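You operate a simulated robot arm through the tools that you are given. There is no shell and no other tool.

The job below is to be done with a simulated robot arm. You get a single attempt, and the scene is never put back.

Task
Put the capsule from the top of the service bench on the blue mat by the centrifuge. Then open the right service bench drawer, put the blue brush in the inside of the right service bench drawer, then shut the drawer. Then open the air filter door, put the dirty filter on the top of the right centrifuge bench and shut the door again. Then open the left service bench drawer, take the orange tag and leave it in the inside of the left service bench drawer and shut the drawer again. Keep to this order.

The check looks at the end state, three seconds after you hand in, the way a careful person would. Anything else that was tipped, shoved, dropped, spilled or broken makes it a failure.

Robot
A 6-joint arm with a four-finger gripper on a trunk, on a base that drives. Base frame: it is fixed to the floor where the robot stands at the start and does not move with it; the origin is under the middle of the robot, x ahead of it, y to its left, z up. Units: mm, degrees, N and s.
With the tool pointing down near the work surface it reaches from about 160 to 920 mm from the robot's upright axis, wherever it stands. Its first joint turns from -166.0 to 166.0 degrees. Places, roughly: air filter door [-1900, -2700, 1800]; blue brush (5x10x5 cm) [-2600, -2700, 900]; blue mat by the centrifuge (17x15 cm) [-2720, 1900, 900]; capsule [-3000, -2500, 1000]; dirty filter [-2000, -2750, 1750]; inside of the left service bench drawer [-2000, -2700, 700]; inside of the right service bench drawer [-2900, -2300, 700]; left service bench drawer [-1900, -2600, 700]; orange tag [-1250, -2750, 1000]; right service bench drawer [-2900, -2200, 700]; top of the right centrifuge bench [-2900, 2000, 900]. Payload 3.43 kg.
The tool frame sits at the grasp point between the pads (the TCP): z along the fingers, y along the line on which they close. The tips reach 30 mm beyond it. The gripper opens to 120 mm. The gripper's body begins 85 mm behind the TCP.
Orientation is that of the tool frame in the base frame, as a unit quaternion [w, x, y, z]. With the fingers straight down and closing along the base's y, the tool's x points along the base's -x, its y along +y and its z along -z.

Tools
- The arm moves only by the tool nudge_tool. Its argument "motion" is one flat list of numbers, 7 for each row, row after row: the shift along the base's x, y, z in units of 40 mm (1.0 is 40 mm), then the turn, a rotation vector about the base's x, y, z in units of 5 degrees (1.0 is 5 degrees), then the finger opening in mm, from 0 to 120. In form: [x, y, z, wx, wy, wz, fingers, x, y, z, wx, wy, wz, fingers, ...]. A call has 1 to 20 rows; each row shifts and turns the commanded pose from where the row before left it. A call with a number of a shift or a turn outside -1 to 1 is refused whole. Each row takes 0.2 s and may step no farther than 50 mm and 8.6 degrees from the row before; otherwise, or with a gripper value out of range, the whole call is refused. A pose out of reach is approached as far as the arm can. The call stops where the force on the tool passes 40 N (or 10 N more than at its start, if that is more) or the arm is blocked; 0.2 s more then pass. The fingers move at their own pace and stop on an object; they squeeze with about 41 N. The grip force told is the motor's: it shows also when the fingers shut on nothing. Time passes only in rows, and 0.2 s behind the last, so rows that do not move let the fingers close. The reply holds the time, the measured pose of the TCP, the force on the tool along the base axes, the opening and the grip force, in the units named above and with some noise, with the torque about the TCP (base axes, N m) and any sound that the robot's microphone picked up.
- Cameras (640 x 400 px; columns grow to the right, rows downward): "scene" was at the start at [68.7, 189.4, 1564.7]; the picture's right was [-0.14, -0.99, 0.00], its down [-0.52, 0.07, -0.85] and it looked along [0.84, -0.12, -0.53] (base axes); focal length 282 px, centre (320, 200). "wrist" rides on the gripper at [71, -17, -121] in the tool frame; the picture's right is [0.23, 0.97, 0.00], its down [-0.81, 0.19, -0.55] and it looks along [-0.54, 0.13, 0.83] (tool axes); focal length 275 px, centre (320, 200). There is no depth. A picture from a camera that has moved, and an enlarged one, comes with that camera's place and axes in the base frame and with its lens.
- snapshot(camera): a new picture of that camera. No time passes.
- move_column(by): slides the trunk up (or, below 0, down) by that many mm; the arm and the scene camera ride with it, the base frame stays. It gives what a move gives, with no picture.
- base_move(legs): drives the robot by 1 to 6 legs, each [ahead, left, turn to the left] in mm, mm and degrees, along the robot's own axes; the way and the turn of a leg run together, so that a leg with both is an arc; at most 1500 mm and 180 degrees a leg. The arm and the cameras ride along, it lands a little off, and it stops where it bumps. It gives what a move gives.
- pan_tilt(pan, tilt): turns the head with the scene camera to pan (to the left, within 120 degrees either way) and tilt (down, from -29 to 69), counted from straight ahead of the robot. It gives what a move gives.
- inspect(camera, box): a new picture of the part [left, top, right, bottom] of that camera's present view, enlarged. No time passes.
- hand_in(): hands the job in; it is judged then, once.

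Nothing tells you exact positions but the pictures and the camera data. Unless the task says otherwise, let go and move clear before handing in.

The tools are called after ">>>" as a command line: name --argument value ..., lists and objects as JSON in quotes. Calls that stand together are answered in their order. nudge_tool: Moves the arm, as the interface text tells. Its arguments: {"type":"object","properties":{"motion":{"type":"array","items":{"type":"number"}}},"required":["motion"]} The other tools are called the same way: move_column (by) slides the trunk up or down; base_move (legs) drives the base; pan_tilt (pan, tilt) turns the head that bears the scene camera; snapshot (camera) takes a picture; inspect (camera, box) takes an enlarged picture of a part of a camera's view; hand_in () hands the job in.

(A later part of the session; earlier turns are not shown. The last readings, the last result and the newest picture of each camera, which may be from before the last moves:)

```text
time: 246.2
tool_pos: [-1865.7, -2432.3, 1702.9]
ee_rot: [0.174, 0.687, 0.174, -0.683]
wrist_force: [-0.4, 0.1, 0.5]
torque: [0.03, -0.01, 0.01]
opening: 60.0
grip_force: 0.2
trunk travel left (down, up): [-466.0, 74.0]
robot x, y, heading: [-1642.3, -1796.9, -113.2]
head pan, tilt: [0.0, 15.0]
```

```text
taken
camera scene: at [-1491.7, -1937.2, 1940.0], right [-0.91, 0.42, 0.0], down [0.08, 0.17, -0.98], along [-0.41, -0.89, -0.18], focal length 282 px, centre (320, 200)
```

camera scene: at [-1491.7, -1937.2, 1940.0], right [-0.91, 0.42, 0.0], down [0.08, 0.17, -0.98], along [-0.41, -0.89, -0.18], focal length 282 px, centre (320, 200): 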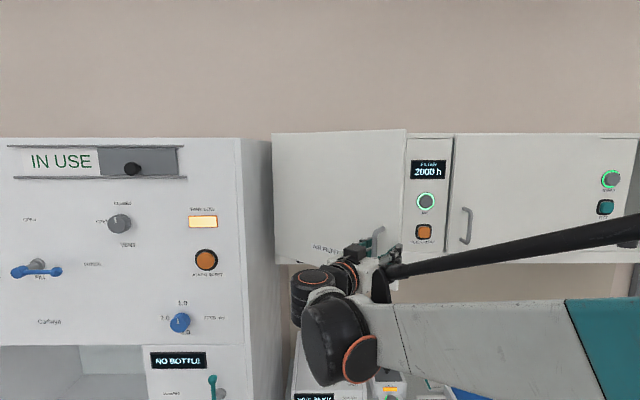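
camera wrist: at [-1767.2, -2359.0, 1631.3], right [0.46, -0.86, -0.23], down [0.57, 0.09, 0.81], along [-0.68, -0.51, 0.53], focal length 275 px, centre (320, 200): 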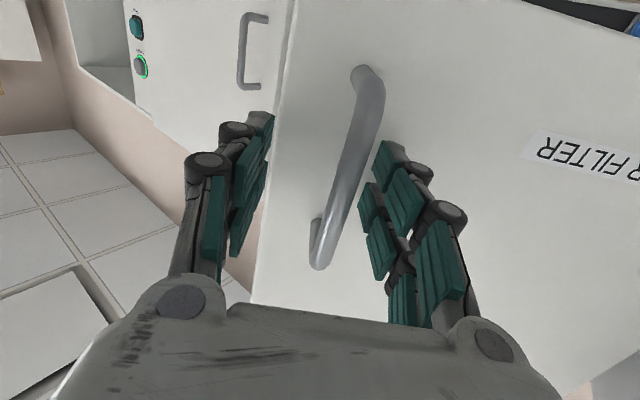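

>>> nudge_tool --motion '[0.42, 0.26, 0, 0, 0, 0.2, 60, 0.42, 0.26, 0, 0, 0, 0.4, 60, 0.38, 0.3, 0, 0, 0, 0.6, 60, 0.38, 0.34, 0, 0, 0, 0.8, 60, 0.2, 0.4, 0, 0, 0, 1, 60, 0.2, 0.4, 0, 0, 0, 1, 60, 0, 0.4, 0, 0, 0, 1, 40, 0, 0.2, 0, 0, 0, 1, 20, 0, 0, 0, 0, 0, 1, 0]'

>>> snapshot --camera "wrist"

>>> snapshot --camera "scene"

```text
time: 248.2
tool_pos: [-1771.6, -2327.4, 1701.9]
ee_rot: [0.378, 0.6, 0.379, -0.595]
wrist_force: [0.0, -0.1, 0.8]
torque: [-0.02, 0.0, 0.06]
opening: 0.0
grip_force: 33.8
trunk travel left (down, up): [-466.0, 74.0]
robot x, y, heading: [-1641.6, -1800.1, -113.3]
head pan, tilt: [0.0, 15.0]
```

```text
taken
camera wrist: at [-1733.8, -2210.3, 1631.8], right [0.88, -0.41, -0.23], down [0.41, 0.41, 0.81], along [-0.24, -0.81, 0.53], focal length 275 px, centre (320, 200)
```

wrist: 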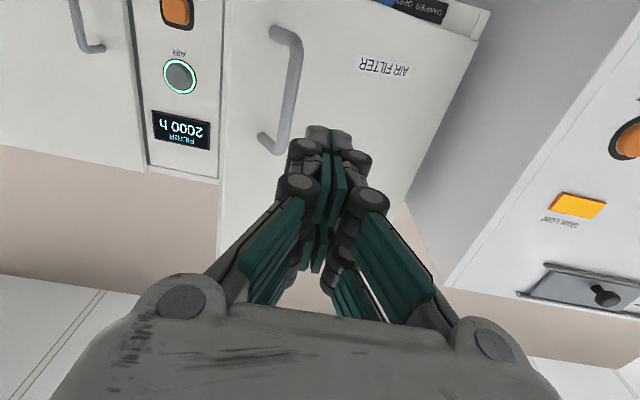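

```text
taken
camera scene: at [-1489.9, -1939.3, 1932.7], right [-0.92, 0.4, 0.0], down [0.1, 0.24, -0.97], along [-0.38, -0.89, -0.26], focal length 282 px, centre (320, 200)
```

scene: 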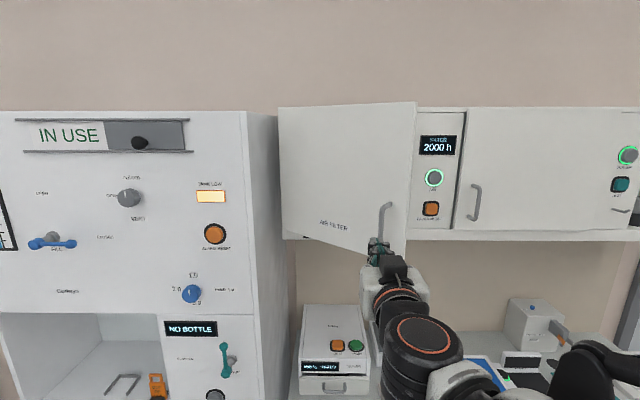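

The door stays about 32° open. To push it wide without the arm crossing the head, I shift the base left first.

>>> nudge_tool --motion '[0.3, 0.687, 0, 0, 0, 0, 0, 0.3, 0.687, 0, 0, 0, 0, 0]'

>>> base_move --legs '[[0, 230, 0]]'

>>> snapshot --camera "scene"

>>> snapshot --camera "wrist"

```text
time: 248.8
tool_pos: [-1747.2, -2271.7, 1701.4]
ee_rot: [0.379, 0.599, 0.38, -0.595]
wrist_force: [-0.4, 0.9, 0.6]
torque: [0.04, 0.03, 0.02]
opening: 0.1
grip_force: 33.7
trunk travel left (down, up): [-466.0, 74.0]
robot x, y, heading: [-1646.9, -1794.8, -113.4]
head pan, tilt: [0.0, 15.0]
```

```text
time: 250.5
tool_pos: [-1531.0, -2363.9, 1701.9]
ee_rot: [0.379, 0.598, 0.381, -0.595]
wrist_force: [0.7, -0.4, -0.1]
torque: [-0.01, 0.03, -0.04]
opening: 0.2
grip_force: 33.2
trunk travel left (down, up): [-466.0, 74.0]
robot x, y, heading: [-1430.8, -1889.3, -113.2]
head pan, tilt: [0.0, 15.0]
```

```text
taken
camera scene: at [-1274.8, -2031.4, 1932.4], right [-0.92, 0.39, 0.0], down [0.1, 0.24, -0.97], along [-0.38, -0.89, -0.26], focal length 282 px, centre (320, 200)
```

scene: 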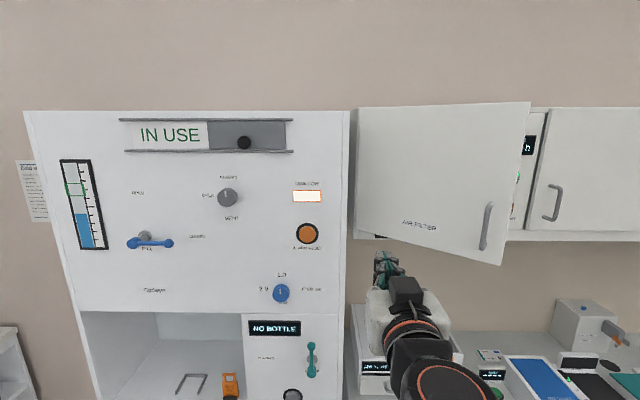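

```text
taken
camera wrist: at [-1494.1, -2247.8, 1632.3], right [0.88, -0.41, -0.23], down [0.41, 0.41, 0.81], along [-0.24, -0.81, 0.53], focal length 275 px, centre (320, 200)
```

wrist: 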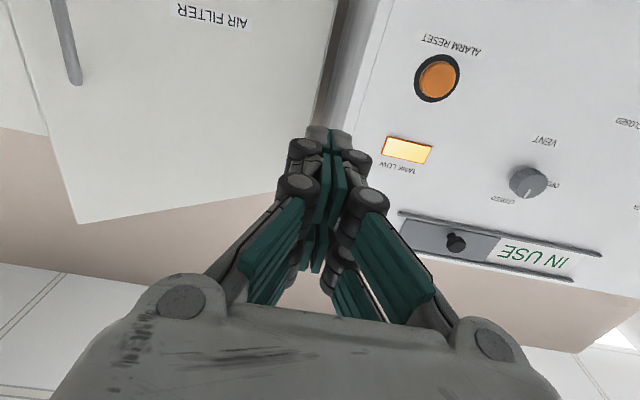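

The door is clearly ajar. I bring the closed fingers around the door's free edge on the right, then sweep left against its inner side.

>>> nudge_tool --motion '[-0.91, 0.397, 0, 0, 0, 0, 0, -0.91, 0.397, 0, 0, 0, 0, 0, -0.91, 0.397, 0, 0, 0, 0, 0, -0.91, 0.397, 0, 0, 0, 0, 0, -0.91, 0.397, 0, 0, 0, 0, 0, -0.91, 0.397, 0, 0, 0, 0, 0, -0.91, 0.397, 0, 0, 0, 0, 0, -0.91, 0.397, 0, 0, 0, 0, 0, -0.91, 0.397, 0, 0, 0, 0, 0, -0.91, 0.397, 0, 0, 0, 0, 0]'

>>> nudge_tool --motion '[-0.38, -0.871, 0, 0, 0, 0, 0, -0.38, -0.871, 0, 0, 0, 0, 0, -0.38, -0.871, 0, 0, 0, 0, 0]'

>>> snapshot --camera "wrist"

>>> snapshot --camera "scene"

```text
time: 252.7
tool_pos: [-1906.9, -2206.8, 1700.5]
ee_rot: [0.379, 0.601, 0.379, -0.593]
wrist_force: [-3.1, -0.6, -0.3]
torque: [-0.04, 0.03, 0.18]
opening: 0.0
grip_force: 33.1
trunk travel left (down, up): [-466.0, 74.0]
robot x, y, heading: [-1434.0, -1886.3, -112.9]
head pan, tilt: [0.0, 15.0]
```

```text
time: 253.5
tool_pos: [-1948.4, -2311.7, 1701.1]
ee_rot: [0.379, 0.6, 0.38, -0.594]
wrist_force: [-0.3, -0.5, -0.3]
torque: [-0.06, 0.03, 0.08]
opening: 0.0
grip_force: 33.7
trunk travel left (down, up): [-466.0, 74.0]
robot x, y, heading: [-1430.2, -1885.8, -113.1]
head pan, tilt: [0.0, 15.0]
```

```text
taken
camera wrist: at [-1910.3, -2194.6, 1632.3], right [0.88, -0.41, -0.23], down [0.4, 0.41, 0.82], along [-0.24, -0.81, 0.53], focal length 275 px, centre (320, 200)
```

wrist: 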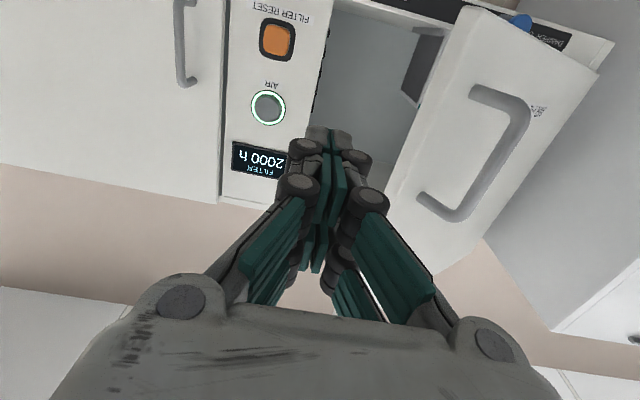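

```text
taken
camera scene: at [-1268.8, -2035.8, 1932.2], right [-0.96, 0.27, 0.0], down [0.07, 0.26, -0.96], along [-0.26, -0.93, -0.27], focal length 282 px, centre (320, 200)
```

scene: 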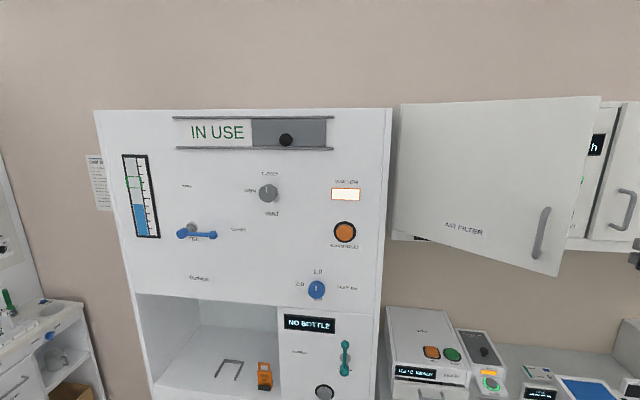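

The fingers are just right of the open door's edge and the inside is partly visible. I turn the head away from the elbow, move in, and sweep the door open.

>>> pan_tilt --pan 60 --tilt 15

>>> nudge_tool --motion '[-0.38, -0.871, 0, 0, 0, 0, 0, -0.38, -0.871, 0, 0, 0, 0, 0, -0.38, -0.871, 0, 0, 0, 0, 0, 0.916, -0.4, 0, 0, 0, 0, 0]'

>>> snapshot --camera "wrist"

```text
time: 254.8
tool_pos: [-1944.1, -2310.5, 1702.8]
ee_rot: [0.378, 0.599, 0.379, -0.595]
wrist_force: [-0.6, 0.0, -0.5]
torque: [-0.03, 0.01, -0.02]
opening: 0.3
grip_force: 33.3
trunk travel left (down, up): [-466.0, 74.0]
robot x, y, heading: [-1429.7, -1885.6, -113.2]
head pan, tilt: [60.0, 15.0]
```

```text
time: 255.8
tool_pos: [-1947.5, -2429.1, 1703.5]
ee_rot: [0.378, 0.599, 0.38, -0.596]
wrist_force: [1.6, 0.5, 1.2]
torque: [0.01, 0.0, -0.07]
opening: 0.0
grip_force: 33.7
trunk travel left (down, up): [-466.0, 74.0]
robot x, y, heading: [-1432.8, -1883.6, -113.3]
head pan, tilt: [60.0, 15.0]
```

```text
taken
camera wrist: at [-1911.3, -2312.5, 1633.2], right [0.88, -0.41, -0.23], down [0.41, 0.42, 0.81], along [-0.24, -0.81, 0.53], focal length 275 px, centre (320, 200)
```

wrist: 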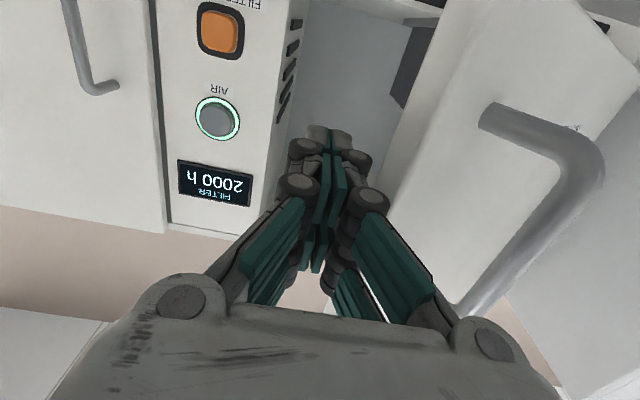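

>>> nudge_tool --motion '[0.52, -0.1, 0, 0, 0, 0, 0, 0.608, 0.144, 0, 0, 0, 0, 0, 0.618, 0.167, 0, 0, 0, 0, 0, 0.816, 0.244, 0, 0, 0, 0, 0, 0.826, 0.267, 0, 0, 0, 0, 0]'

>>> snapshot --camera "wrist"

```text
time: 257.0
tool_pos: [-1814.9, -2399.9, 1703.0]
ee_rot: [0.379, 0.598, 0.38, -0.595]
wrist_force: [-0.3, -0.9, 0.2]
torque: [0.03, 0.0, 0.01]
opening: 0.1
grip_force: 34.0
trunk travel left (down, up): [-466.0, 74.0]
robot x, y, heading: [-1431.2, -1887.0, -113.1]
head pan, tilt: [60.0, 15.0]
```

```text
taken
camera wrist: at [-1778.0, -2283.1, 1632.5], right [0.88, -0.41, -0.23], down [0.41, 0.42, 0.81], along [-0.24, -0.81, 0.53], focal length 275 px, centre (320, 200)
```

wrist: 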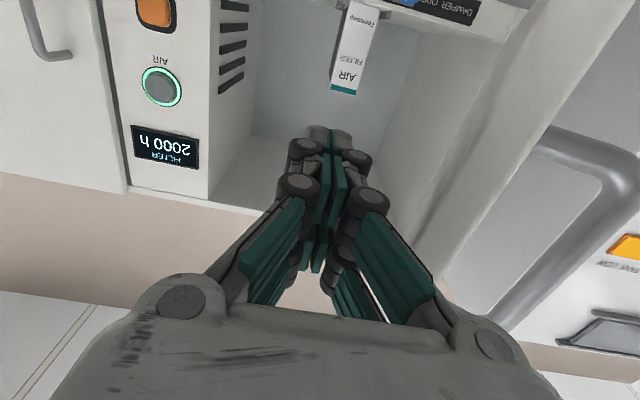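

The door opens wider and the filter is visible inside. I continue sweeping to about 90°.

>>> nudge_tool --motion '[0.857, 0.089, 0, 0, 0, 0, 0, 0.857, 0.089, 0, 0, 0, 0, 0, 0.853, -0.045, 0, 0, 0, 0, 0, 0.876, -0.055, 0, 0, 0, 0, 0, 0.839, -0.203, 0, 0, 0, 0, 0, 0.839, -0.203, 0, 0, 0, 0, 0]'

>>> snapshot --camera "wrist"

```text
time: 258.4
tool_pos: [-1610.2, -2414.3, 1703.7]
ee_rot: [0.378, 0.6, 0.379, -0.595]
wrist_force: [0.7, 0.2, 0.3]
torque: [-0.02, 0.02, 0.0]
opening: 0.0
grip_force: 33.5
trunk travel left (down, up): [-466.0, 74.0]
robot x, y, heading: [-1430.7, -1888.8, -113.1]
head pan, tilt: [60.0, 15.0]
```

```text
taken
camera wrist: at [-1574.3, -2297.6, 1632.9], right [0.88, -0.41, -0.23], down [0.41, 0.42, 0.81], along [-0.24, -0.81, 0.53], focal length 275 px, centre (320, 200)
```

wrist: 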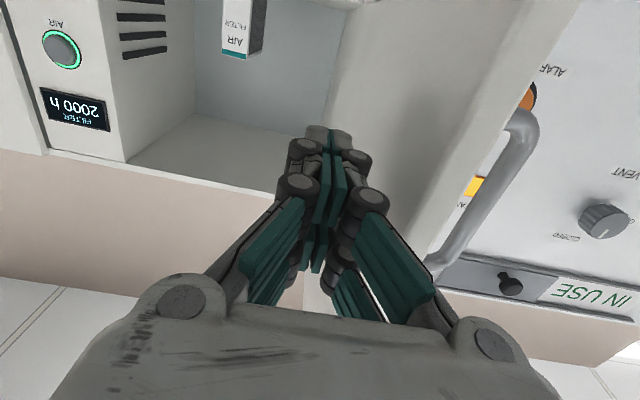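

>>> nudge_tool --motion '[0.743, -0.297, 0, 0, 0, 0, 0, 0.5, -0.22, 0, 0, 0, 0, 0]'

>>> snapshot --camera "wrist"

```text
time: 259.0
tool_pos: [-1567.7, -2433.4, 1702.5]
ee_rot: [0.377, 0.601, 0.377, -0.595]
wrist_force: [-23.5, 11.6, -5.4]
torque: [0.11, 0.18, 0.1]
opening: 0.3
grip_force: 33.2
trunk travel left (down, up): [-466.0, 74.0]
robot x, y, heading: [-1432.0, -1885.0, -113.5]
head pan, tilt: [60.0, 15.0]
```

```text
taken
camera wrist: at [-1530.4, -2315.8, 1632.6], right [0.88, -0.42, -0.23], down [0.41, 0.41, 0.82], along [-0.25, -0.81, 0.53], focal length 275 px, centre (320, 200)
```

wrist: 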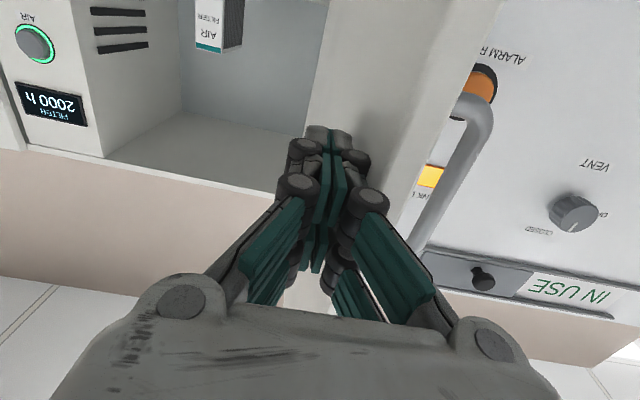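

The door is at its stop, about 90° open. I back the arm out and move right to look into the cabinet.

>>> nudge_tool --motion '[-0.6, 0.262, 0, 0, 0, 0, 0, -0.6, 0.262, 0, 0, 0, 0, 0, 0.1, 0.95, 0, 0, 0, 0, 0, 0.38, 0.871, 0, 0, 0, 0, 60, 0.38, 0.871, 0, 0, 0, 0, 60]'

>>> base_move --legs '[[0, -190, 0]]'

>>> pan_tilt --pan 0 --tilt 12

>>> snapshot --camera "scene"

>>> snapshot --camera "wrist"

```text
time: 260.2
tool_pos: [-1573.3, -2301.7, 1702.4]
ee_rot: [0.379, 0.598, 0.379, -0.596]
wrist_force: [0.4, 1.0, 0.4]
torque: [0.06, -0.03, 0.04]
opening: 59.9
grip_force: 0.6
trunk travel left (down, up): [-466.0, 74.0]
robot x, y, heading: [-1429.3, -1885.5, -113.3]
head pan, tilt: [60.0, 15.0]
```

```text
time: 261.8
tool_pos: [-1751.6, -2231.0, 1702.3]
ee_rot: [0.379, 0.599, 0.38, -0.594]
wrist_force: [-0.7, 0.8, 0.2]
torque: [-0.01, 0.01, 0.06]
opening: 59.8
grip_force: 0.0
trunk travel left (down, up): [-466.0, 74.0]
robot x, y, heading: [-1607.3, -1809.8, -113.2]
head pan, tilt: [60.0, 15.0]
```

```text
time: 263.1
tool_pos: [-1749.5, -2231.8, 1703.7]
ee_rot: [0.379, 0.598, 0.38, -0.595]
wrist_force: [0.3, 0.8, -0.6]
torque: [0.0, 0.04, 0.02]
opening: 59.9
grip_force: 0.1
trunk travel left (down, up): [-466.0, 74.0]
robot x, y, heading: [-1603.9, -1807.9, -113.5]
head pan, tilt: [0.0, 12.0]
```

```text
taken
camera scene: at [-1451.6, -1955.4, 1937.6], right [-0.92, 0.39, 0.0], down [0.08, 0.19, -0.98], along [-0.39, -0.9, -0.21], focal length 282 px, centre (320, 200)
```

scene: 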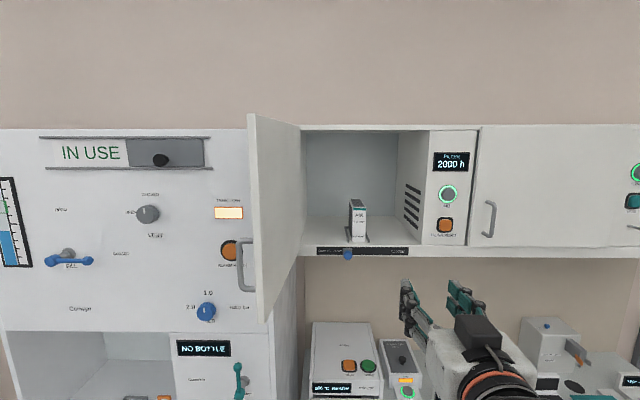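

```text
taken
camera wrist: at [-1713.1, -2114.4, 1632.2], right [0.88, -0.41, -0.23], down [0.41, 0.42, 0.81], along [-0.24, -0.81, 0.53], focal length 275 px, centre (320, 200)
```

wrist: 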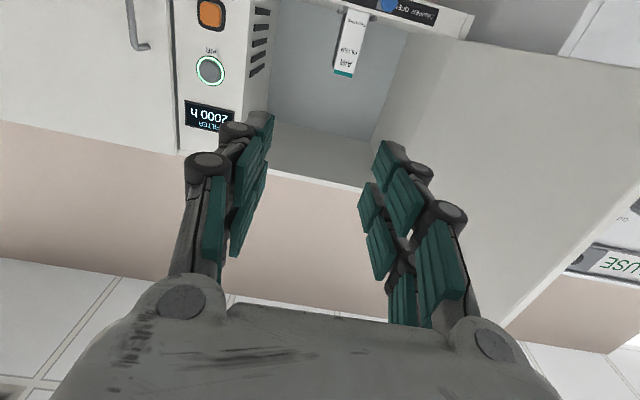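

>>> inspect --camera "scene" --box '[290, 120, 490, 260]'

>>> inspect --camera "scene" --box '[330, 185, 390, 255]'

>>> inspect --camera "wrist" --box '[280, 0, 440, 120]'

```text
2.86 times, centred on (390, 190) of scene
camera zoom: at [-1451.6, -1955.4, 1937.6], right [-0.92, 0.39, 0.0], down [0.08, 0.19, -0.98], along [-0.39, -0.9, -0.21], focal length 805 px, centre (120, 229)
```

zoom: 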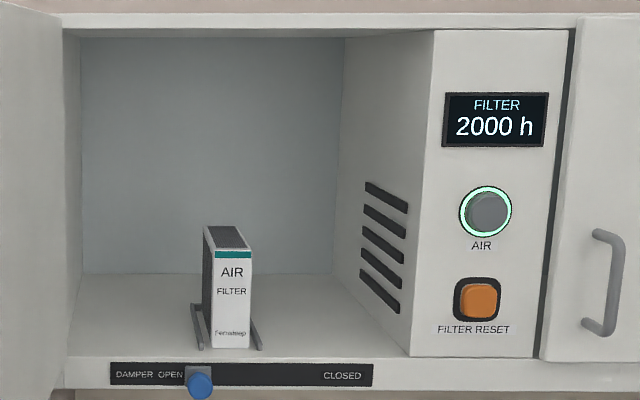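

```text
5.71 times, centred on (360, 220) of scene
camera zoom: at [-1451.6, -1955.4, 1937.6], right [-0.92, 0.39, 0.0], down [0.08, 0.19, -0.98], along [-0.39, -0.9, -0.21], focal length 1610 px, centre (91, 86)
```

zoom: 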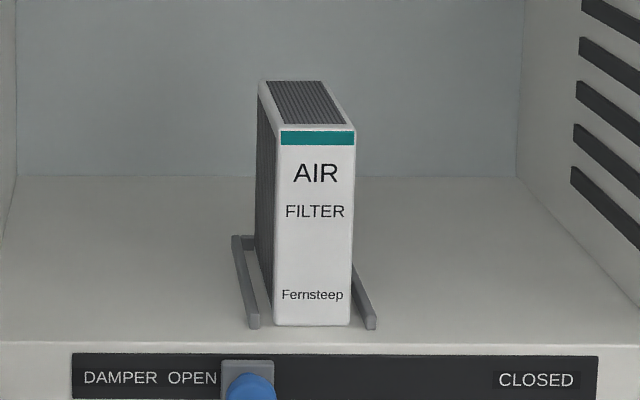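

```text
3.33 times, centred on (360, 60) of wrist
camera zoom: at [-1713.1, -2114.4, 1632.2], right [0.88, -0.41, -0.23], down [0.41, 0.42, 0.81], along [-0.24, -0.81, 0.53], focal length 918 px, centre (187, 667)
```

zoom: 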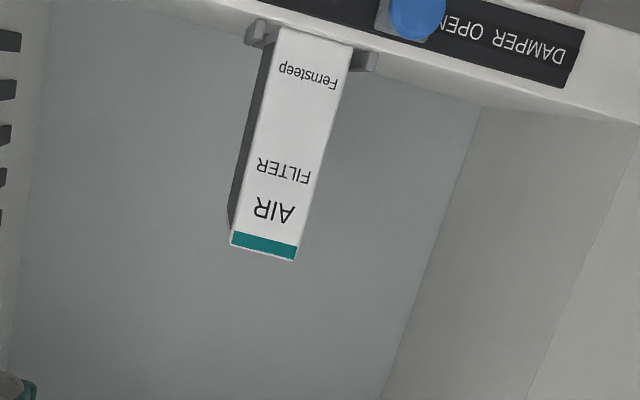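

The dirty filter stands in its guide rails: about 45 mm wide, 117 mm tall, with its front at about u −567, n −105, z 1605–1722. I'll grip its sides from the front at z≈1694, which keeps the wrist camera clear of the damper knob. First I drive 150 mm closer.

>>> base_move --legs '[[150, 0, 0]]'

>>> nudge_tool --motion '[0.4, -0.3, -0.1, 0, 0, 0, 85, 0.3, -0.5, -0.1, 0, 0, 0, 85, -0.38, -0.871, 0, 0, 0, 0, 85, -0.38, -0.871, 0, 0, 0, 0, 85, -0.38, -0.871, 0, 0, 0, 0, 85, -0.38, -0.871, 0, 0, 0, 0, 85]'

>>> snapshot --camera "wrist"

>>> snapshot --camera "scene"

```text
time: 264.4
tool_pos: [-1809.4, -2372.6, 1701.7]
ee_rot: [0.379, 0.599, 0.38, -0.595]
wrist_force: [0.4, -0.7, 0.0]
torque: [0.0, 0.02, 0.02]
opening: 59.9
grip_force: 0.1
trunk travel left (down, up): [-466.0, 74.0]
robot x, y, heading: [-1661.6, -1946.9, -113.3]
head pan, tilt: [0.0, 12.0]
```

```text
time: 265.9
tool_pos: [-1840.1, -2542.6, 1693.0]
ee_rot: [0.379, 0.599, 0.381, -0.594]
wrist_force: [0.7, -0.3, -0.2]
torque: [0.03, -0.04, 0.01]
opening: 84.8
grip_force: 0.1
trunk travel left (down, up): [-466.0, 74.0]
robot x, y, heading: [-1664.6, -1949.0, -113.2]
head pan, tilt: [0.0, 12.0]
```

```text
taken
camera wrist: at [-1804.2, -2424.6, 1623.2], right [0.88, -0.41, -0.23], down [0.4, 0.41, 0.82], along [-0.24, -0.81, 0.53], focal length 275 px, centre (320, 200)
```

wrist: 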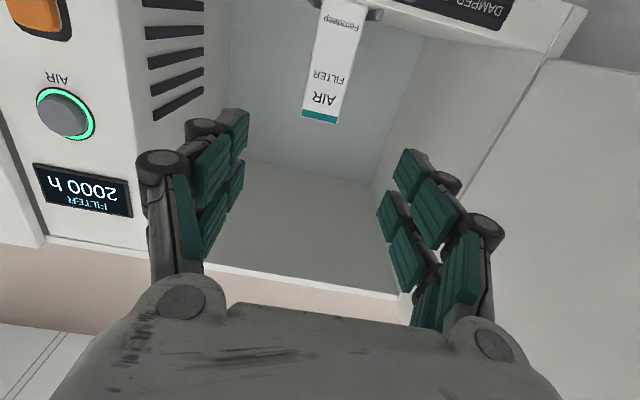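

```text
taken
camera scene: at [-1511.1, -2095.0, 1937.4], right [-0.92, 0.39, 0.0], down [0.08, 0.19, -0.98], along [-0.39, -0.9, -0.21], focal length 282 px, centre (320, 200)
```

scene: 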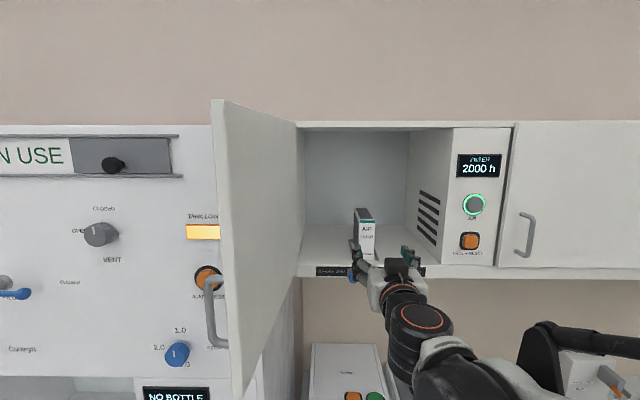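

>>> nudge_tool --motion '[-0.362, -0.829, 0, 0, 0, 0.14, 85, -0.362, -0.829, 0, 0, 0, 0.14, 85, -0.362, -0.829, 0, 0, 0, 0, 85, -0.362, -0.829, 0, 0, 0, 0, 85]'

>>> snapshot --camera "wrist"

>>> inspect --camera "scene" --box '[280, 150, 480, 300]'

```text
time: 266.9
tool_pos: [-1899.3, -2673.4, 1694.0]
ee_rot: [0.386, 0.595, 0.387, -0.59]
wrist_force: [0.9, 0.0, 0.1]
torque: [0.0, 0.0, 0.01]
opening: 84.9
grip_force: 0.0
trunk travel left (down, up): [-466.0, 74.0]
robot x, y, heading: [-1662.7, -1945.1, -113.2]
head pan, tilt: [0.0, 12.0]
```

```text
taken
camera wrist: at [-1864.9, -2555.8, 1623.5], right [0.89, -0.39, -0.23], down [0.4, 0.42, 0.81], along [-0.22, -0.82, 0.53], focal length 275 px, centre (320, 200)
```

wrist: 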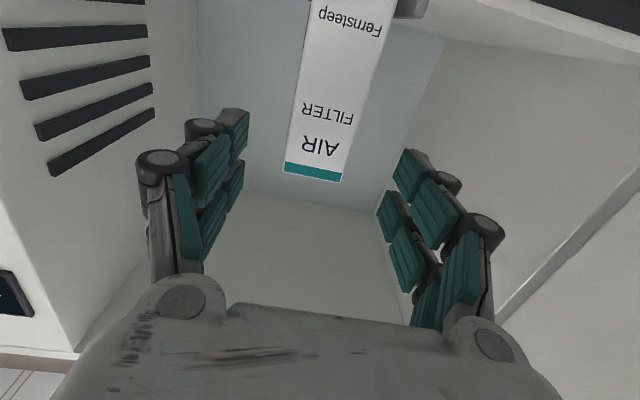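

```text
2.67 times, centred on (380, 225) of scene
camera zoom: at [-1510.9, -2093.8, 1937.5], right [-0.92, 0.39, 0.0], down [0.08, 0.19, -0.98], along [-0.39, -0.9, -0.21], focal length 751 px, centre (160, 133)
```

zoom: 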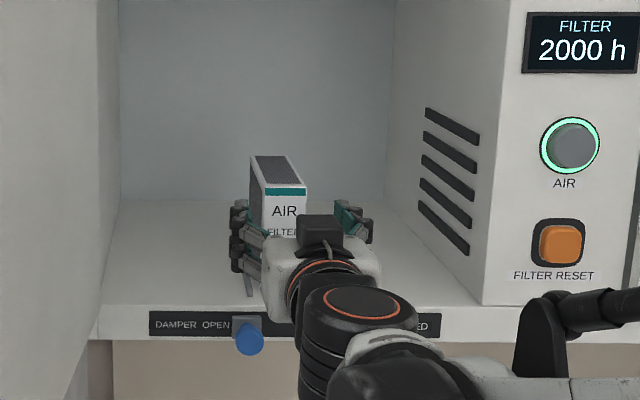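

Centred within about 1 mm. I slide the fingers in along both sides and grip.

>>> nudge_tool --motion '[-0.362, -0.829, 0, 0, 0, 0, 85, -0.362, -0.829, 0, 0, 0, 0, 85, -0.362, -0.829, 0, 0, 0, 0, 85]'

>>> snapshot --camera "wrist"

```text
time: 267.6
tool_pos: [-1945.5, -2775.6, 1690.8]
ee_rot: [0.386, 0.595, 0.388, -0.589]
wrist_force: [-1.5, -0.9, -0.6]
torque: [-0.05, 0.01, -0.01]
opening: 84.8
grip_force: 0.0
trunk travel left (down, up): [-466.0, 74.0]
robot x, y, heading: [-1664.9, -1943.0, -113.3]
head pan, tilt: [0.0, 12.0]
```

```text
taken
camera wrist: at [-1910.9, -2658.2, 1621.6], right [0.89, -0.39, -0.23], down [0.39, 0.42, 0.82], along [-0.22, -0.82, 0.53], focal length 275 px, centre (320, 200)
```

wrist: 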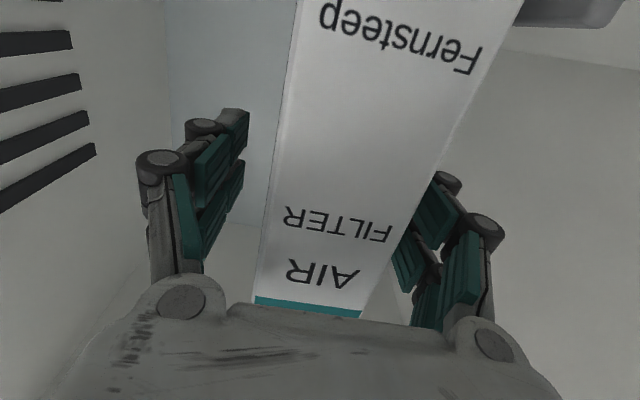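

>>> nudge_tool --motion '[0, 0, 0, 0, 0, 0, 55, 0, 0, 0, 0, 0, 0, 35, 0, 0, 0, 0, 0, 0, 35]'

>>> nudge_tool --motion '[0, 0, 0.3, 0, 0, 0, 35, 0, 0, 0.4, 0, 0, 0, 35]'

>>> snapshot --camera "wrist"

>>> inspect --camera "scene" --box '[280, 150, 480, 300]'

```text
time: 268.4
tool_pos: [-1943.0, -2772.8, 1694.5]
ee_rot: [0.386, 0.594, 0.387, -0.59]
wrist_force: [0.9, 0.4, 0.2]
torque: [0.2, 0.01, -0.02]
opening: 44.5
grip_force: 41.1
trunk travel left (down, up): [-466.0, 74.0]
robot x, y, heading: [-1667.2, -1947.5, -113.2]
head pan, tilt: [0.0, 12.0]
```

```text
time: 269.1
tool_pos: [-1942.8, -2771.9, 1722.3]
ee_rot: [0.386, 0.595, 0.387, -0.59]
wrist_force: [-0.1, 0.0, -1.6]
torque: [0.07, -0.01, 0.0]
opening: 44.2
grip_force: 40.7
trunk travel left (down, up): [-466.0, 74.0]
robot x, y, heading: [-1664.6, -1950.7, -113.2]
head pan, tilt: [0.0, 12.0]
```

```text
taken
camera wrist: at [-1909.1, -2654.7, 1651.7], right [0.89, -0.39, -0.23], down [0.4, 0.42, 0.81], along [-0.22, -0.82, 0.53], focal length 275 px, centre (320, 200)
```

wrist: 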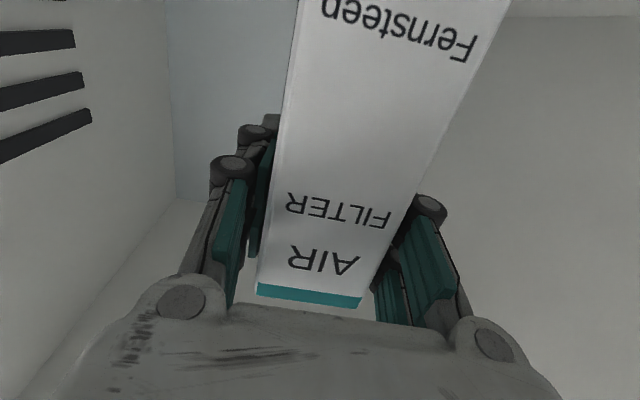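

```text
2.67 times, centred on (380, 225) of scene
camera zoom: at [-1510.4, -2092.8, 1937.6], right [-0.92, 0.39, 0.0], down [0.08, 0.19, -0.98], along [-0.39, -0.9, -0.21], focal length 751 px, centre (160, 133)
```

zoom: 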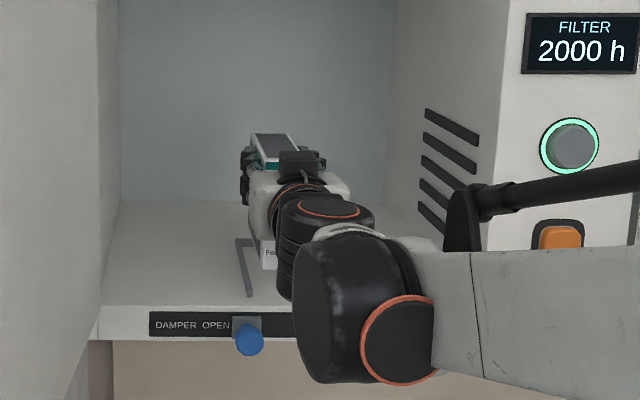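

The filter is free of its rails (about 1.6 N). I pull it straight out of the cabinet.

>>> nudge_tool --motion '[0.25, 0.573, 0, 0, 0, 0, 35, 0.36, 0.825, 0, 0, 0, 0, 35, 0.36, 0.825, 0, 0, 0, 0, 35, 0.36, 0.825, 0, 0, 0, 0, 35, 0.36, 0.825, 0, 0, 0, 0, 35, 0.36, 0.825, 0, 0, 0, 0, 35, 0.36, 0.825, 0, 0, 0, 0, 35, 0.36, 0.825, 0, 0, 0, 0, 35, 0.36, 0.825, 0, 0, 0, 0, 35, 0.36, 0.825, 0, 0, 0, 0, 35]'

>>> snapshot --camera "scene"

>>> snapshot --camera "wrist"

```text
time: 271.2
tool_pos: [-1801.0, -2449.6, 1723.5]
ee_rot: [0.387, 0.594, 0.387, -0.59]
wrist_force: [-0.2, 0.8, -1.4]
torque: [0.1, -0.01, 0.05]
opening: 44.4
grip_force: 40.6
trunk travel left (down, up): [-466.0, 74.0]
robot x, y, heading: [-1665.4, -1944.9, -113.2]
head pan, tilt: [0.0, 12.0]
```

```text
taken
camera scene: at [-1510.0, -2089.5, 1937.8], right [-0.92, 0.39, 0.0], down [0.08, 0.19, -0.98], along [-0.39, -0.9, -0.21], focal length 282 px, centre (320, 200)
```

scene: 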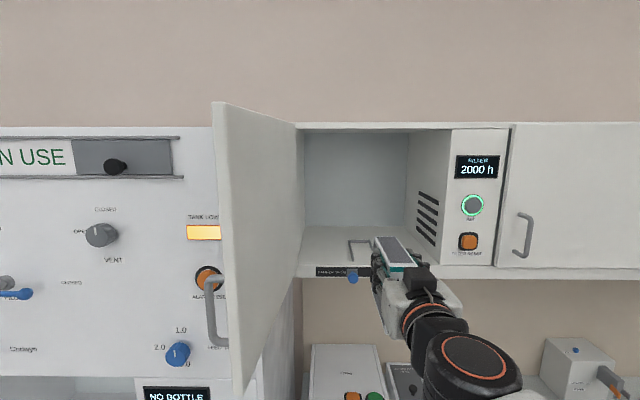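

```text
taken
camera wrist: at [-1768.7, -2331.3, 1653.3], right [0.89, -0.39, -0.23], down [0.4, 0.43, 0.81], along [-0.22, -0.82, 0.53], focal length 275 px, centre (320, 200)
```

wrist: 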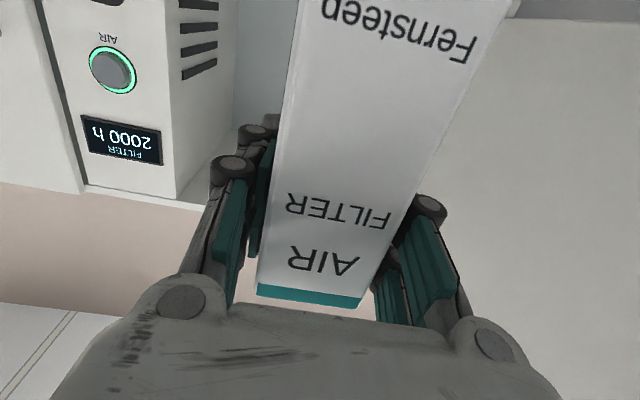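

The filter is out. I back up, pitch the tool down again, and lower the trunk for the drive to the centrifuge bench.

>>> base_move --legs '[[-150, 0, 0]]'

>>> nudge_tool --motion '[-0.1, -0.1, 0, 0.97, -0.4238, 0, 35, -0.1, -0.1, 0, 0.97, -0.4238, 0, 35, -0.1, -0.1, 0, 0.97, -0.4238, 0, 35, -0.1, -0.1, 0, 0.97, -0.4238, 0, 35, -0.1, -0.1, 0, 0.97, -0.4238, 0, 35, -0.1, -0.1, 0, 0.97, -0.4238, 0, 35, -0.1, -0.1, 0, 0.97, -0.4238, 0, 35, -0.1, -0.1, 0, 0.97, -0.4238, 0, 35, -0.1, -0.1, 0, 0.97, -0.4238, 0, 35, -0.1, -0.1, 0, 0.97, -0.4238, 0, 35, -0.1, -0.1, 0, 0.97, -0.4238, 0, 35, -0.1, -0.1, 0, 0.97, -0.4238, 0, 35, -0.1, -0.1, 0, 0.97, -0.4238, 0, 35, -0.1, -0.1, 0, 0.97, -0.4238, 0, 35, -0.1, -0.1, 0, 0.97, -0.4238, 0, 35, -0.1, -0.1, 0, 0.97, -0.4238, 0, 35, -0.1, -0.1, 0, 0.97, -0.4238, 0, 35]'

>>> move_column --by -341

>>> snapshot --camera "scene"

>>> snapshot --camera "wrist"

```text
time: 272.6
tool_pos: [-1742.4, -2312.9, 1723.8]
ee_rot: [0.386, 0.594, 0.387, -0.59]
wrist_force: [0.6, 1.0, -0.6]
torque: [0.04, 0.0, -0.01]
opening: 44.5
grip_force: 41.1
trunk travel left (down, up): [-466.0, 74.0]
robot x, y, heading: [-1608.6, -1810.3, -113.1]
head pan, tilt: [0.0, 12.0]
```

```text
time: 276.2
tool_pos: [-1675.9, -2395.2, 1722.3]
ee_rot: [-0.076, 0.828, 0.542, -0.118]
wrist_force: [-0.7, -0.1, -2.1]
torque: [-0.03, -0.01, -0.05]
opening: 44.3
grip_force: 41.5
out of reach, approached as far as the arm can: row 7, 8, 9, 10, 11, 12, 13, 14, 15, 17
trunk travel left (down, up): [-466.0, 74.0]
robot x, y, heading: [-1606.5, -1809.5, -113.1]
head pan, tilt: [0.0, 12.0]
```

```text
time: 279.6
tool_pos: [-1676.3, -2395.1, 1381.1]
ee_rot: [-0.074, 0.829, 0.541, -0.119]
wrist_force: [0.3, 0.6, -1.5]
torque: [-0.07, 0.03, 0.03]
opening: 44.6
grip_force: 41.7
trunk travel left (down, up): [-125.0, 415.0]
robot x, y, heading: [-1602.8, -1809.6, -113.7]
head pan, tilt: [0.0, 12.0]
```

```text
taken
camera scene: at [-1436.5, -1959.8, 1596.6], right [-0.97, 0.24, 0.0], down [0.05, 0.2, -0.98], along [-0.23, -0.95, -0.21], focal length 282 px, centre (320, 200)
```

scene: 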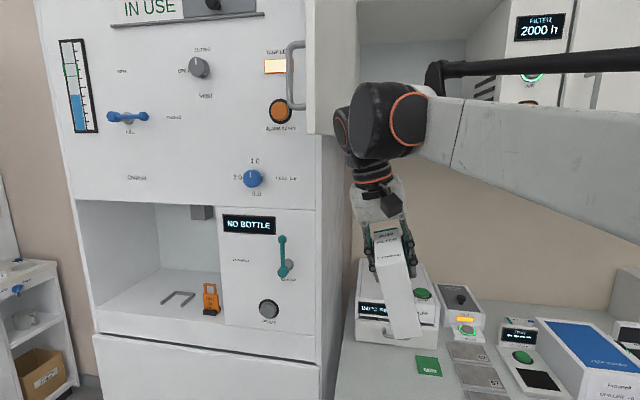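

```text
taken
camera wrist: at [-1629.6, -2320.3, 1494.4], right [0.94, -0.18, -0.27], down [0.01, -0.82, 0.58], along [-0.33, -0.55, -0.77], focal length 275 px, centre (320, 200)
```

wrist: 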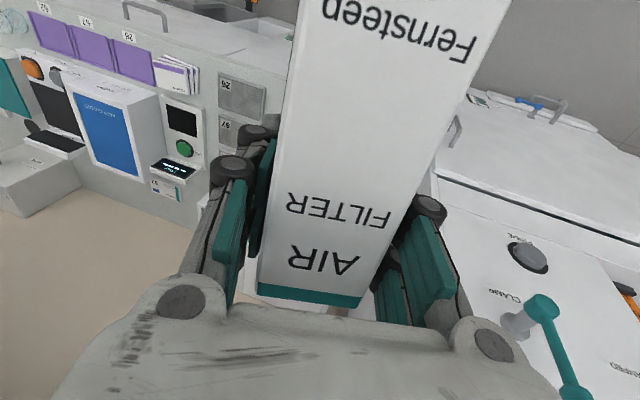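

Some rows were out of reach, leaving the tool tilted about 16°. I correct the tilt while shifting right and lowering.

>>> nudge_tool --motion '[-0.69, 0.3, -0.5, 0, -0.805, 0, 35, -0.69, 0.3, -0.5, 0, -0.805, 0, 35, -0.69, 0.3, -0.5, 0, -0.805, 0, 35, -0.69, 0.3, -0.5, 0, -0.805, 0, 35, 0, 0, -0.9, 0, 0, 0, 35, 0, 0, -0.9, 0, 0, 0, 35, 0, 0, -0.9, 0, 0, 0, 35]'

>>> snapshot --camera "wrist"

>>> snapshot --camera "scene"

```text
time: 281.2
tool_pos: [-1786.9, -2346.4, 1192.6]
ee_rot: [-0.087, 0.829, 0.541, -0.111]
wrist_force: [-0.3, -0.5, -1.0]
torque: [-0.04, -0.02, 0.01]
opening: 44.3
grip_force: 41.1
out of reach, approached as far as the arm can: row 1, 2, 3, 4
trunk travel left (down, up): [-125.0, 415.0]
robot x, y, heading: [-1605.8, -1811.2, -113.4]
head pan, tilt: [0.0, 12.0]
```

```text
taken
camera wrist: at [-1740.2, -2276.2, 1308.0], right [0.94, -0.18, -0.28], down [0.0, -0.83, 0.55], along [-0.33, -0.52, -0.79], focal length 275 px, centre (320, 200)
```

wrist: 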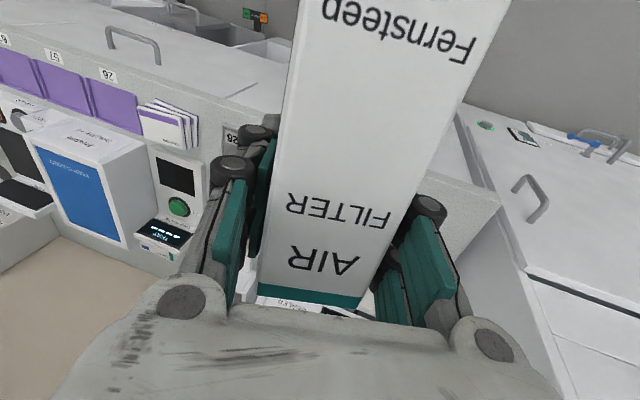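

```text
taken
camera scene: at [-1451.4, -1955.1, 1596.5], right [-0.92, 0.39, 0.0], down [0.08, 0.19, -0.98], along [-0.39, -0.9, -0.21], focal length 282 px, centre (320, 200)
```

scene: 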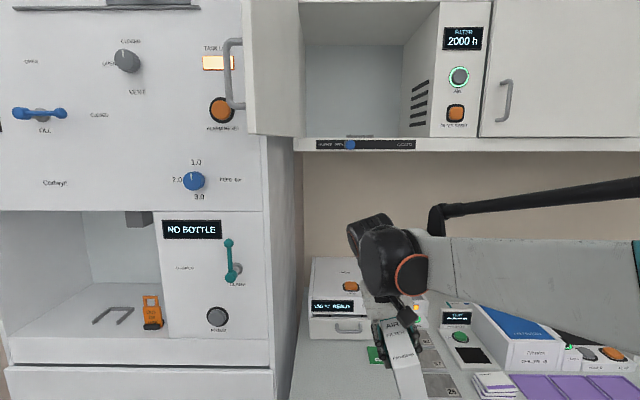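

>>> nudge_tool --motion '[0, 0, 0, 0, -0.8, 0, 35, 0, 0, 0, 0, -0.8, 0, 35, 0, 0, 0, 0, -0.8, 0, 35, 0, 0, 0, 0, -0.8, 0, 35]'

>>> snapshot --camera "wrist"

```text
time: 282.2
tool_pos: [-1787.0, -2345.2, 1194.3]
ee_rot: [-0.102, 0.828, 0.543, -0.096]
wrist_force: [-0.2, 0.0, -1.9]
torque: [-0.06, 0.02, 0.03]
opening: 44.3
grip_force: 41.1
out of reach, approached as far as the arm can: row 1, 2, 3, 4
trunk travel left (down, up): [-125.0, 415.0]
robot x, y, heading: [-1604.9, -1814.1, -113.2]
head pan, tilt: [0.0, 12.0]
```

```text
taken
camera wrist: at [-1740.8, -2280.4, 1311.5], right [0.95, -0.17, -0.28], down [0.0, -0.85, 0.52], along [-0.33, -0.49, -0.81], focal length 275 px, centre (320, 200)
```

wrist: 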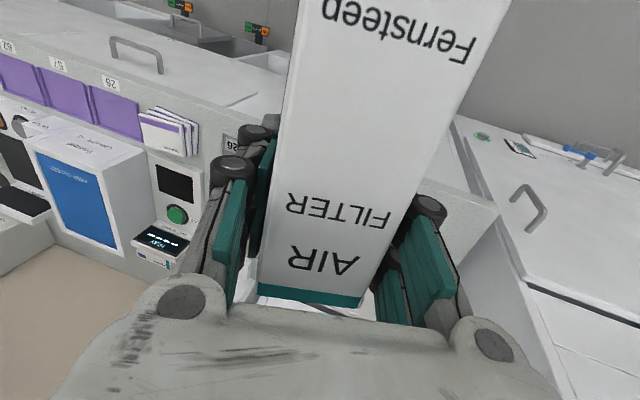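

A wrist joint seems to be at its limit on this branch. I'll pitch back up toward horizontal while moving right, then come down along the same path that worked before.

>>> nudge_tool --motion '[-0.25, 0.0, 0.35, -0.97, 0.4238, 0, 35, -0.25, 0.0, 0.35, -0.97, 0.4238, 0, 35, -0.25, 0.0, 0.35, -0.97, 0.4238, 0, 35, -0.25, 0.0, 0.35, -0.97, 0.4238, 0, 35, -0.25, 0.0, 0.35, -0.97, 0.4238, 0, 35, -0.25, 0.0, 0.35, -0.97, 0.4238, 0, 35, -0.25, 0.0, 0.35, -0.97, 0.4238, 0, 35, -0.25, 0.0, 0.35, -0.97, 0.4238, 0, 35]'

>>> snapshot --camera "scene"

```text
time: 284.0
tool_pos: [-1867.7, -2345.1, 1305.5]
ee_rot: [0.101, 0.792, 0.459, -0.39]
wrist_force: [0.3, 0.9, -1.0]
torque: [-0.01, 0.01, 0.02]
opening: 44.4
grip_force: 41.1
trunk travel left (down, up): [-125.0, 415.0]
robot x, y, heading: [-1601.5, -1813.2, -113.3]
head pan, tilt: [0.0, 12.0]
```

```text
taken
camera scene: at [-1451.3, -1954.7, 1596.6], right [-0.92, 0.39, 0.0], down [0.08, 0.19, -0.98], along [-0.39, -0.9, -0.21], focal length 282 px, centre (320, 200)
```

scene: 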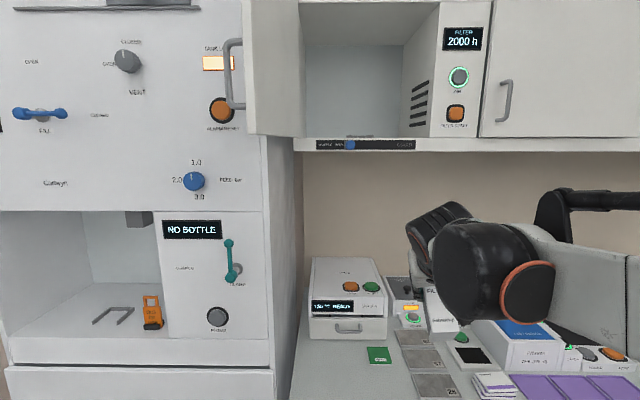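

>>> nudge_tool --motion '[0, 0, 0.2, -0.289, -0.714, 0.731, 35, 0, 0, 0.2, -0.289, -0.714, 0.731, 35, 0, 0, 0.2, -0.289, -0.714, 0.731, 35]'

>>> snapshot --camera "scene"

```text
time: 284.8
tool_pos: [-1855.1, -2350.0, 1318.3]
ee_rot: [0.15, 0.785, 0.48, -0.361]
wrist_force: [-0.1, -0.7, -1.4]
torque: [-0.02, -0.02, -0.03]
opening: 44.7
grip_force: 41.1
out of reach, approached as far as the arm can: row 2, 3
trunk travel left (down, up): [-125.0, 415.0]
robot x, y, heading: [-1605.7, -1808.9, -113.1]
head pan, tilt: [0.0, 12.0]
```

```text
taken
camera scene: at [-1450.9, -1955.1, 1596.5], right [-0.92, 0.39, 0.0], down [0.08, 0.19, -0.98], along [-0.39, -0.9, -0.21], focal length 282 px, centre (320, 200)
```

scene: 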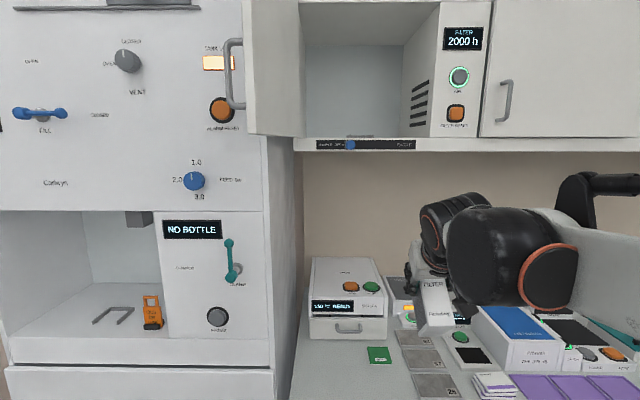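

>>> nudge_tool --motion '[-0.9, -0.1, 0, 0, 0, 0, 35, -0.9, -0.1, 0, 0, 0, 0, 35, -0.9, -0.1, 0, 0, 0, 0, 35, -0.3, -0.6, 0, 0, 0, 0, 35]'

>>> nudge_tool --motion '[0, 0, 0, -0.225, -0.6, 0.615, 35, 0, 0, 0, -0.225, -0.6, 0.615, 35]'

```text
time: 285.8
tool_pos: [-1937.9, -2405.6, 1318.3]
ee_rot: [0.119, 0.777, 0.486, -0.382]
wrist_force: [-0.2, 0.4, -1.6]
torque: [0.0, 0.03, -0.03]
opening: 44.4
grip_force: 41.4
out of reach, approached as far as the arm can: row 1, 2, 3, 4
trunk travel left (down, up): [-125.0, 415.0]
robot x, y, heading: [-1607.2, -1809.7, -113.0]
head pan, tilt: [0.0, 12.0]
```

```text
time: 286.4
tool_pos: [-1937.4, -2405.0, 1318.4]
ee_rot: [0.119, 0.777, 0.486, -0.381]
wrist_force: [0.7, -0.6, -0.8]
torque: [-0.03, -0.01, -0.02]
opening: 44.7
grip_force: 40.6
out of reach, approached as far as the arm can: row 1, 2
trunk travel left (down, up): [-125.0, 415.0]
robot x, y, heading: [-1604.2, -1808.3, -113.3]
head pan, tilt: [0.0, 12.0]
```

I think the forearm-roll joint swung to its limit as the tool passed close to the forearm's own direction. I'll go back up to horizontal on the same side, to the spot where the pitch change worked before, and come down from there.

>>> nudge_tool --motion '[0.031, 0.178, 0.1, -0.866, 0.212, 0.208, 35, 0.031, 0.178, 0.1, -0.866, 0.212, 0.208, 35, 0.031, 0.178, 0.1, -0.866, 0.212, 0.208, 35, 0.031, 0.178, 0.1, -0.866, 0.212, 0.208, 35, 0.031, 0.178, 0.1, -0.866, 0.212, 0.208, 35, 0.031, 0.178, 0.1, -0.866, 0.212, 0.208, 35, 0.031, 0.178, 0.1, -0.866, 0.212, 0.208, 35, 0.031, 0.178, 0.1, -0.866, 0.212, 0.208, 35, 0.031, 0.178, 0.1, -0.866, 0.212, 0.208, 35, 0.031, 0.178, 0.1, -0.866, 0.212, 0.208, 35]'

>>> snapshot --camera "scene"

```text
time: 288.6
tool_pos: [-1885.8, -2355.0, 1357.1]
ee_rot: [-0.318, -0.583, -0.413, 0.623]
wrist_force: [-0.8, -0.1, -1.7]
torque: [0.03, 0.01, 0.03]
opening: 44.3
grip_force: 40.9
out of reach, approached as far as the arm can: row 2, 3, 4, 5, 6, 7, 8, 9, 10
trunk travel left (down, up): [-125.0, 415.0]
robot x, y, heading: [-1609.2, -1814.2, -113.3]
head pan, tilt: [0.0, 12.0]
```

```text
taken
camera scene: at [-1451.4, -1954.9, 1596.6], right [-0.92, 0.39, 0.0], down [0.08, 0.19, -0.98], along [-0.39, -0.9, -0.21], focal length 282 px, centre (320, 200)
```

scene: 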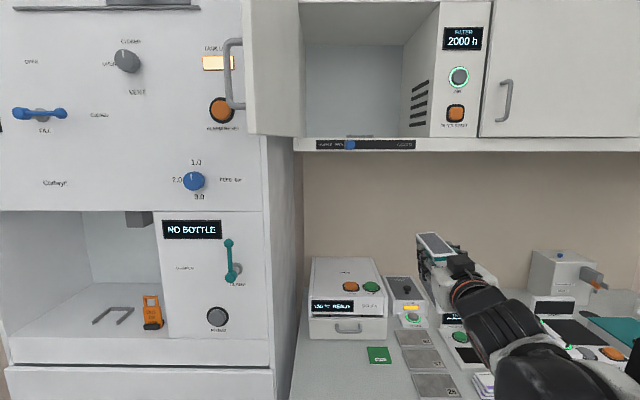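

>>> nudge_tool --motion '[-0.2, 0, 0, -0.44, -0.72, 0.375, 35, -0.2, 0, 0, -0.44, -0.72, 0.375, 35, -0.2, 0, 0, 0, 0, 0, 35]'

```text
time: 289.4
tool_pos: [-1908.9, -2353.2, 1361.3]
ee_rot: [-0.373, -0.587, -0.382, 0.609]
wrist_force: [-1.1, 0.1, -2.2]
torque: [0.04, -0.03, 0.0]
opening: 44.1
grip_force: 41.0
out of reach, approached as far as the arm can: row 1
trunk travel left (down, up): [-125.0, 415.0]
robot x, y, heading: [-1600.2, -1807.7, -113.4]
head pan, tilt: [0.0, 12.0]
```

>>> nudge_tool --motion '[-0.1, 0.05, 0, 0.13, -0.44, 0.34, 35, 0, 0, -0.19, 0.97, -0.4238, 0, 35, 0, 0, -0.19, 0.97, -0.4238, 0, 35, 0, 0, -0.19, 0.97, -0.4238, 0, 35]'

>>> nudge_tool --motion '[0, 0, -0.19, 0.97, -0.4238, 0, 35, 0, 0, -0.19, 0.97, -0.4238, 0, 35, 0, 0, -0.19, 0.97, -0.4238, 0, 35]'

```text
time: 290.4
tool_pos: [-1905.0, -2353.2, 1339.4]
ee_rot: [0.33, 0.669, 0.439, -0.501]
wrist_force: [-0.9, 0.7, -1.2]
torque: [0.02, 0.0, 0.04]
opening: 44.6
grip_force: 41.5
trunk travel left (down, up): [-125.0, 415.0]
robot x, y, heading: [-1609.1, -1812.2, -113.4]
head pan, tilt: [0.0, 12.0]
```

```text
time: 291.2
tool_pos: [-1907.9, -2353.3, 1317.6]
ee_rot: [0.266, 0.732, 0.481, -0.403]
wrist_force: [-0.8, 0.1, -0.4]
torque: [0.02, -0.02, -0.02]
opening: 44.1
grip_force: 41.2
trunk travel left (down, up): [-125.0, 415.0]
robot x, y, heading: [-1604.6, -1809.3, -113.1]
head pan, tilt: [0.0, 12.0]
```

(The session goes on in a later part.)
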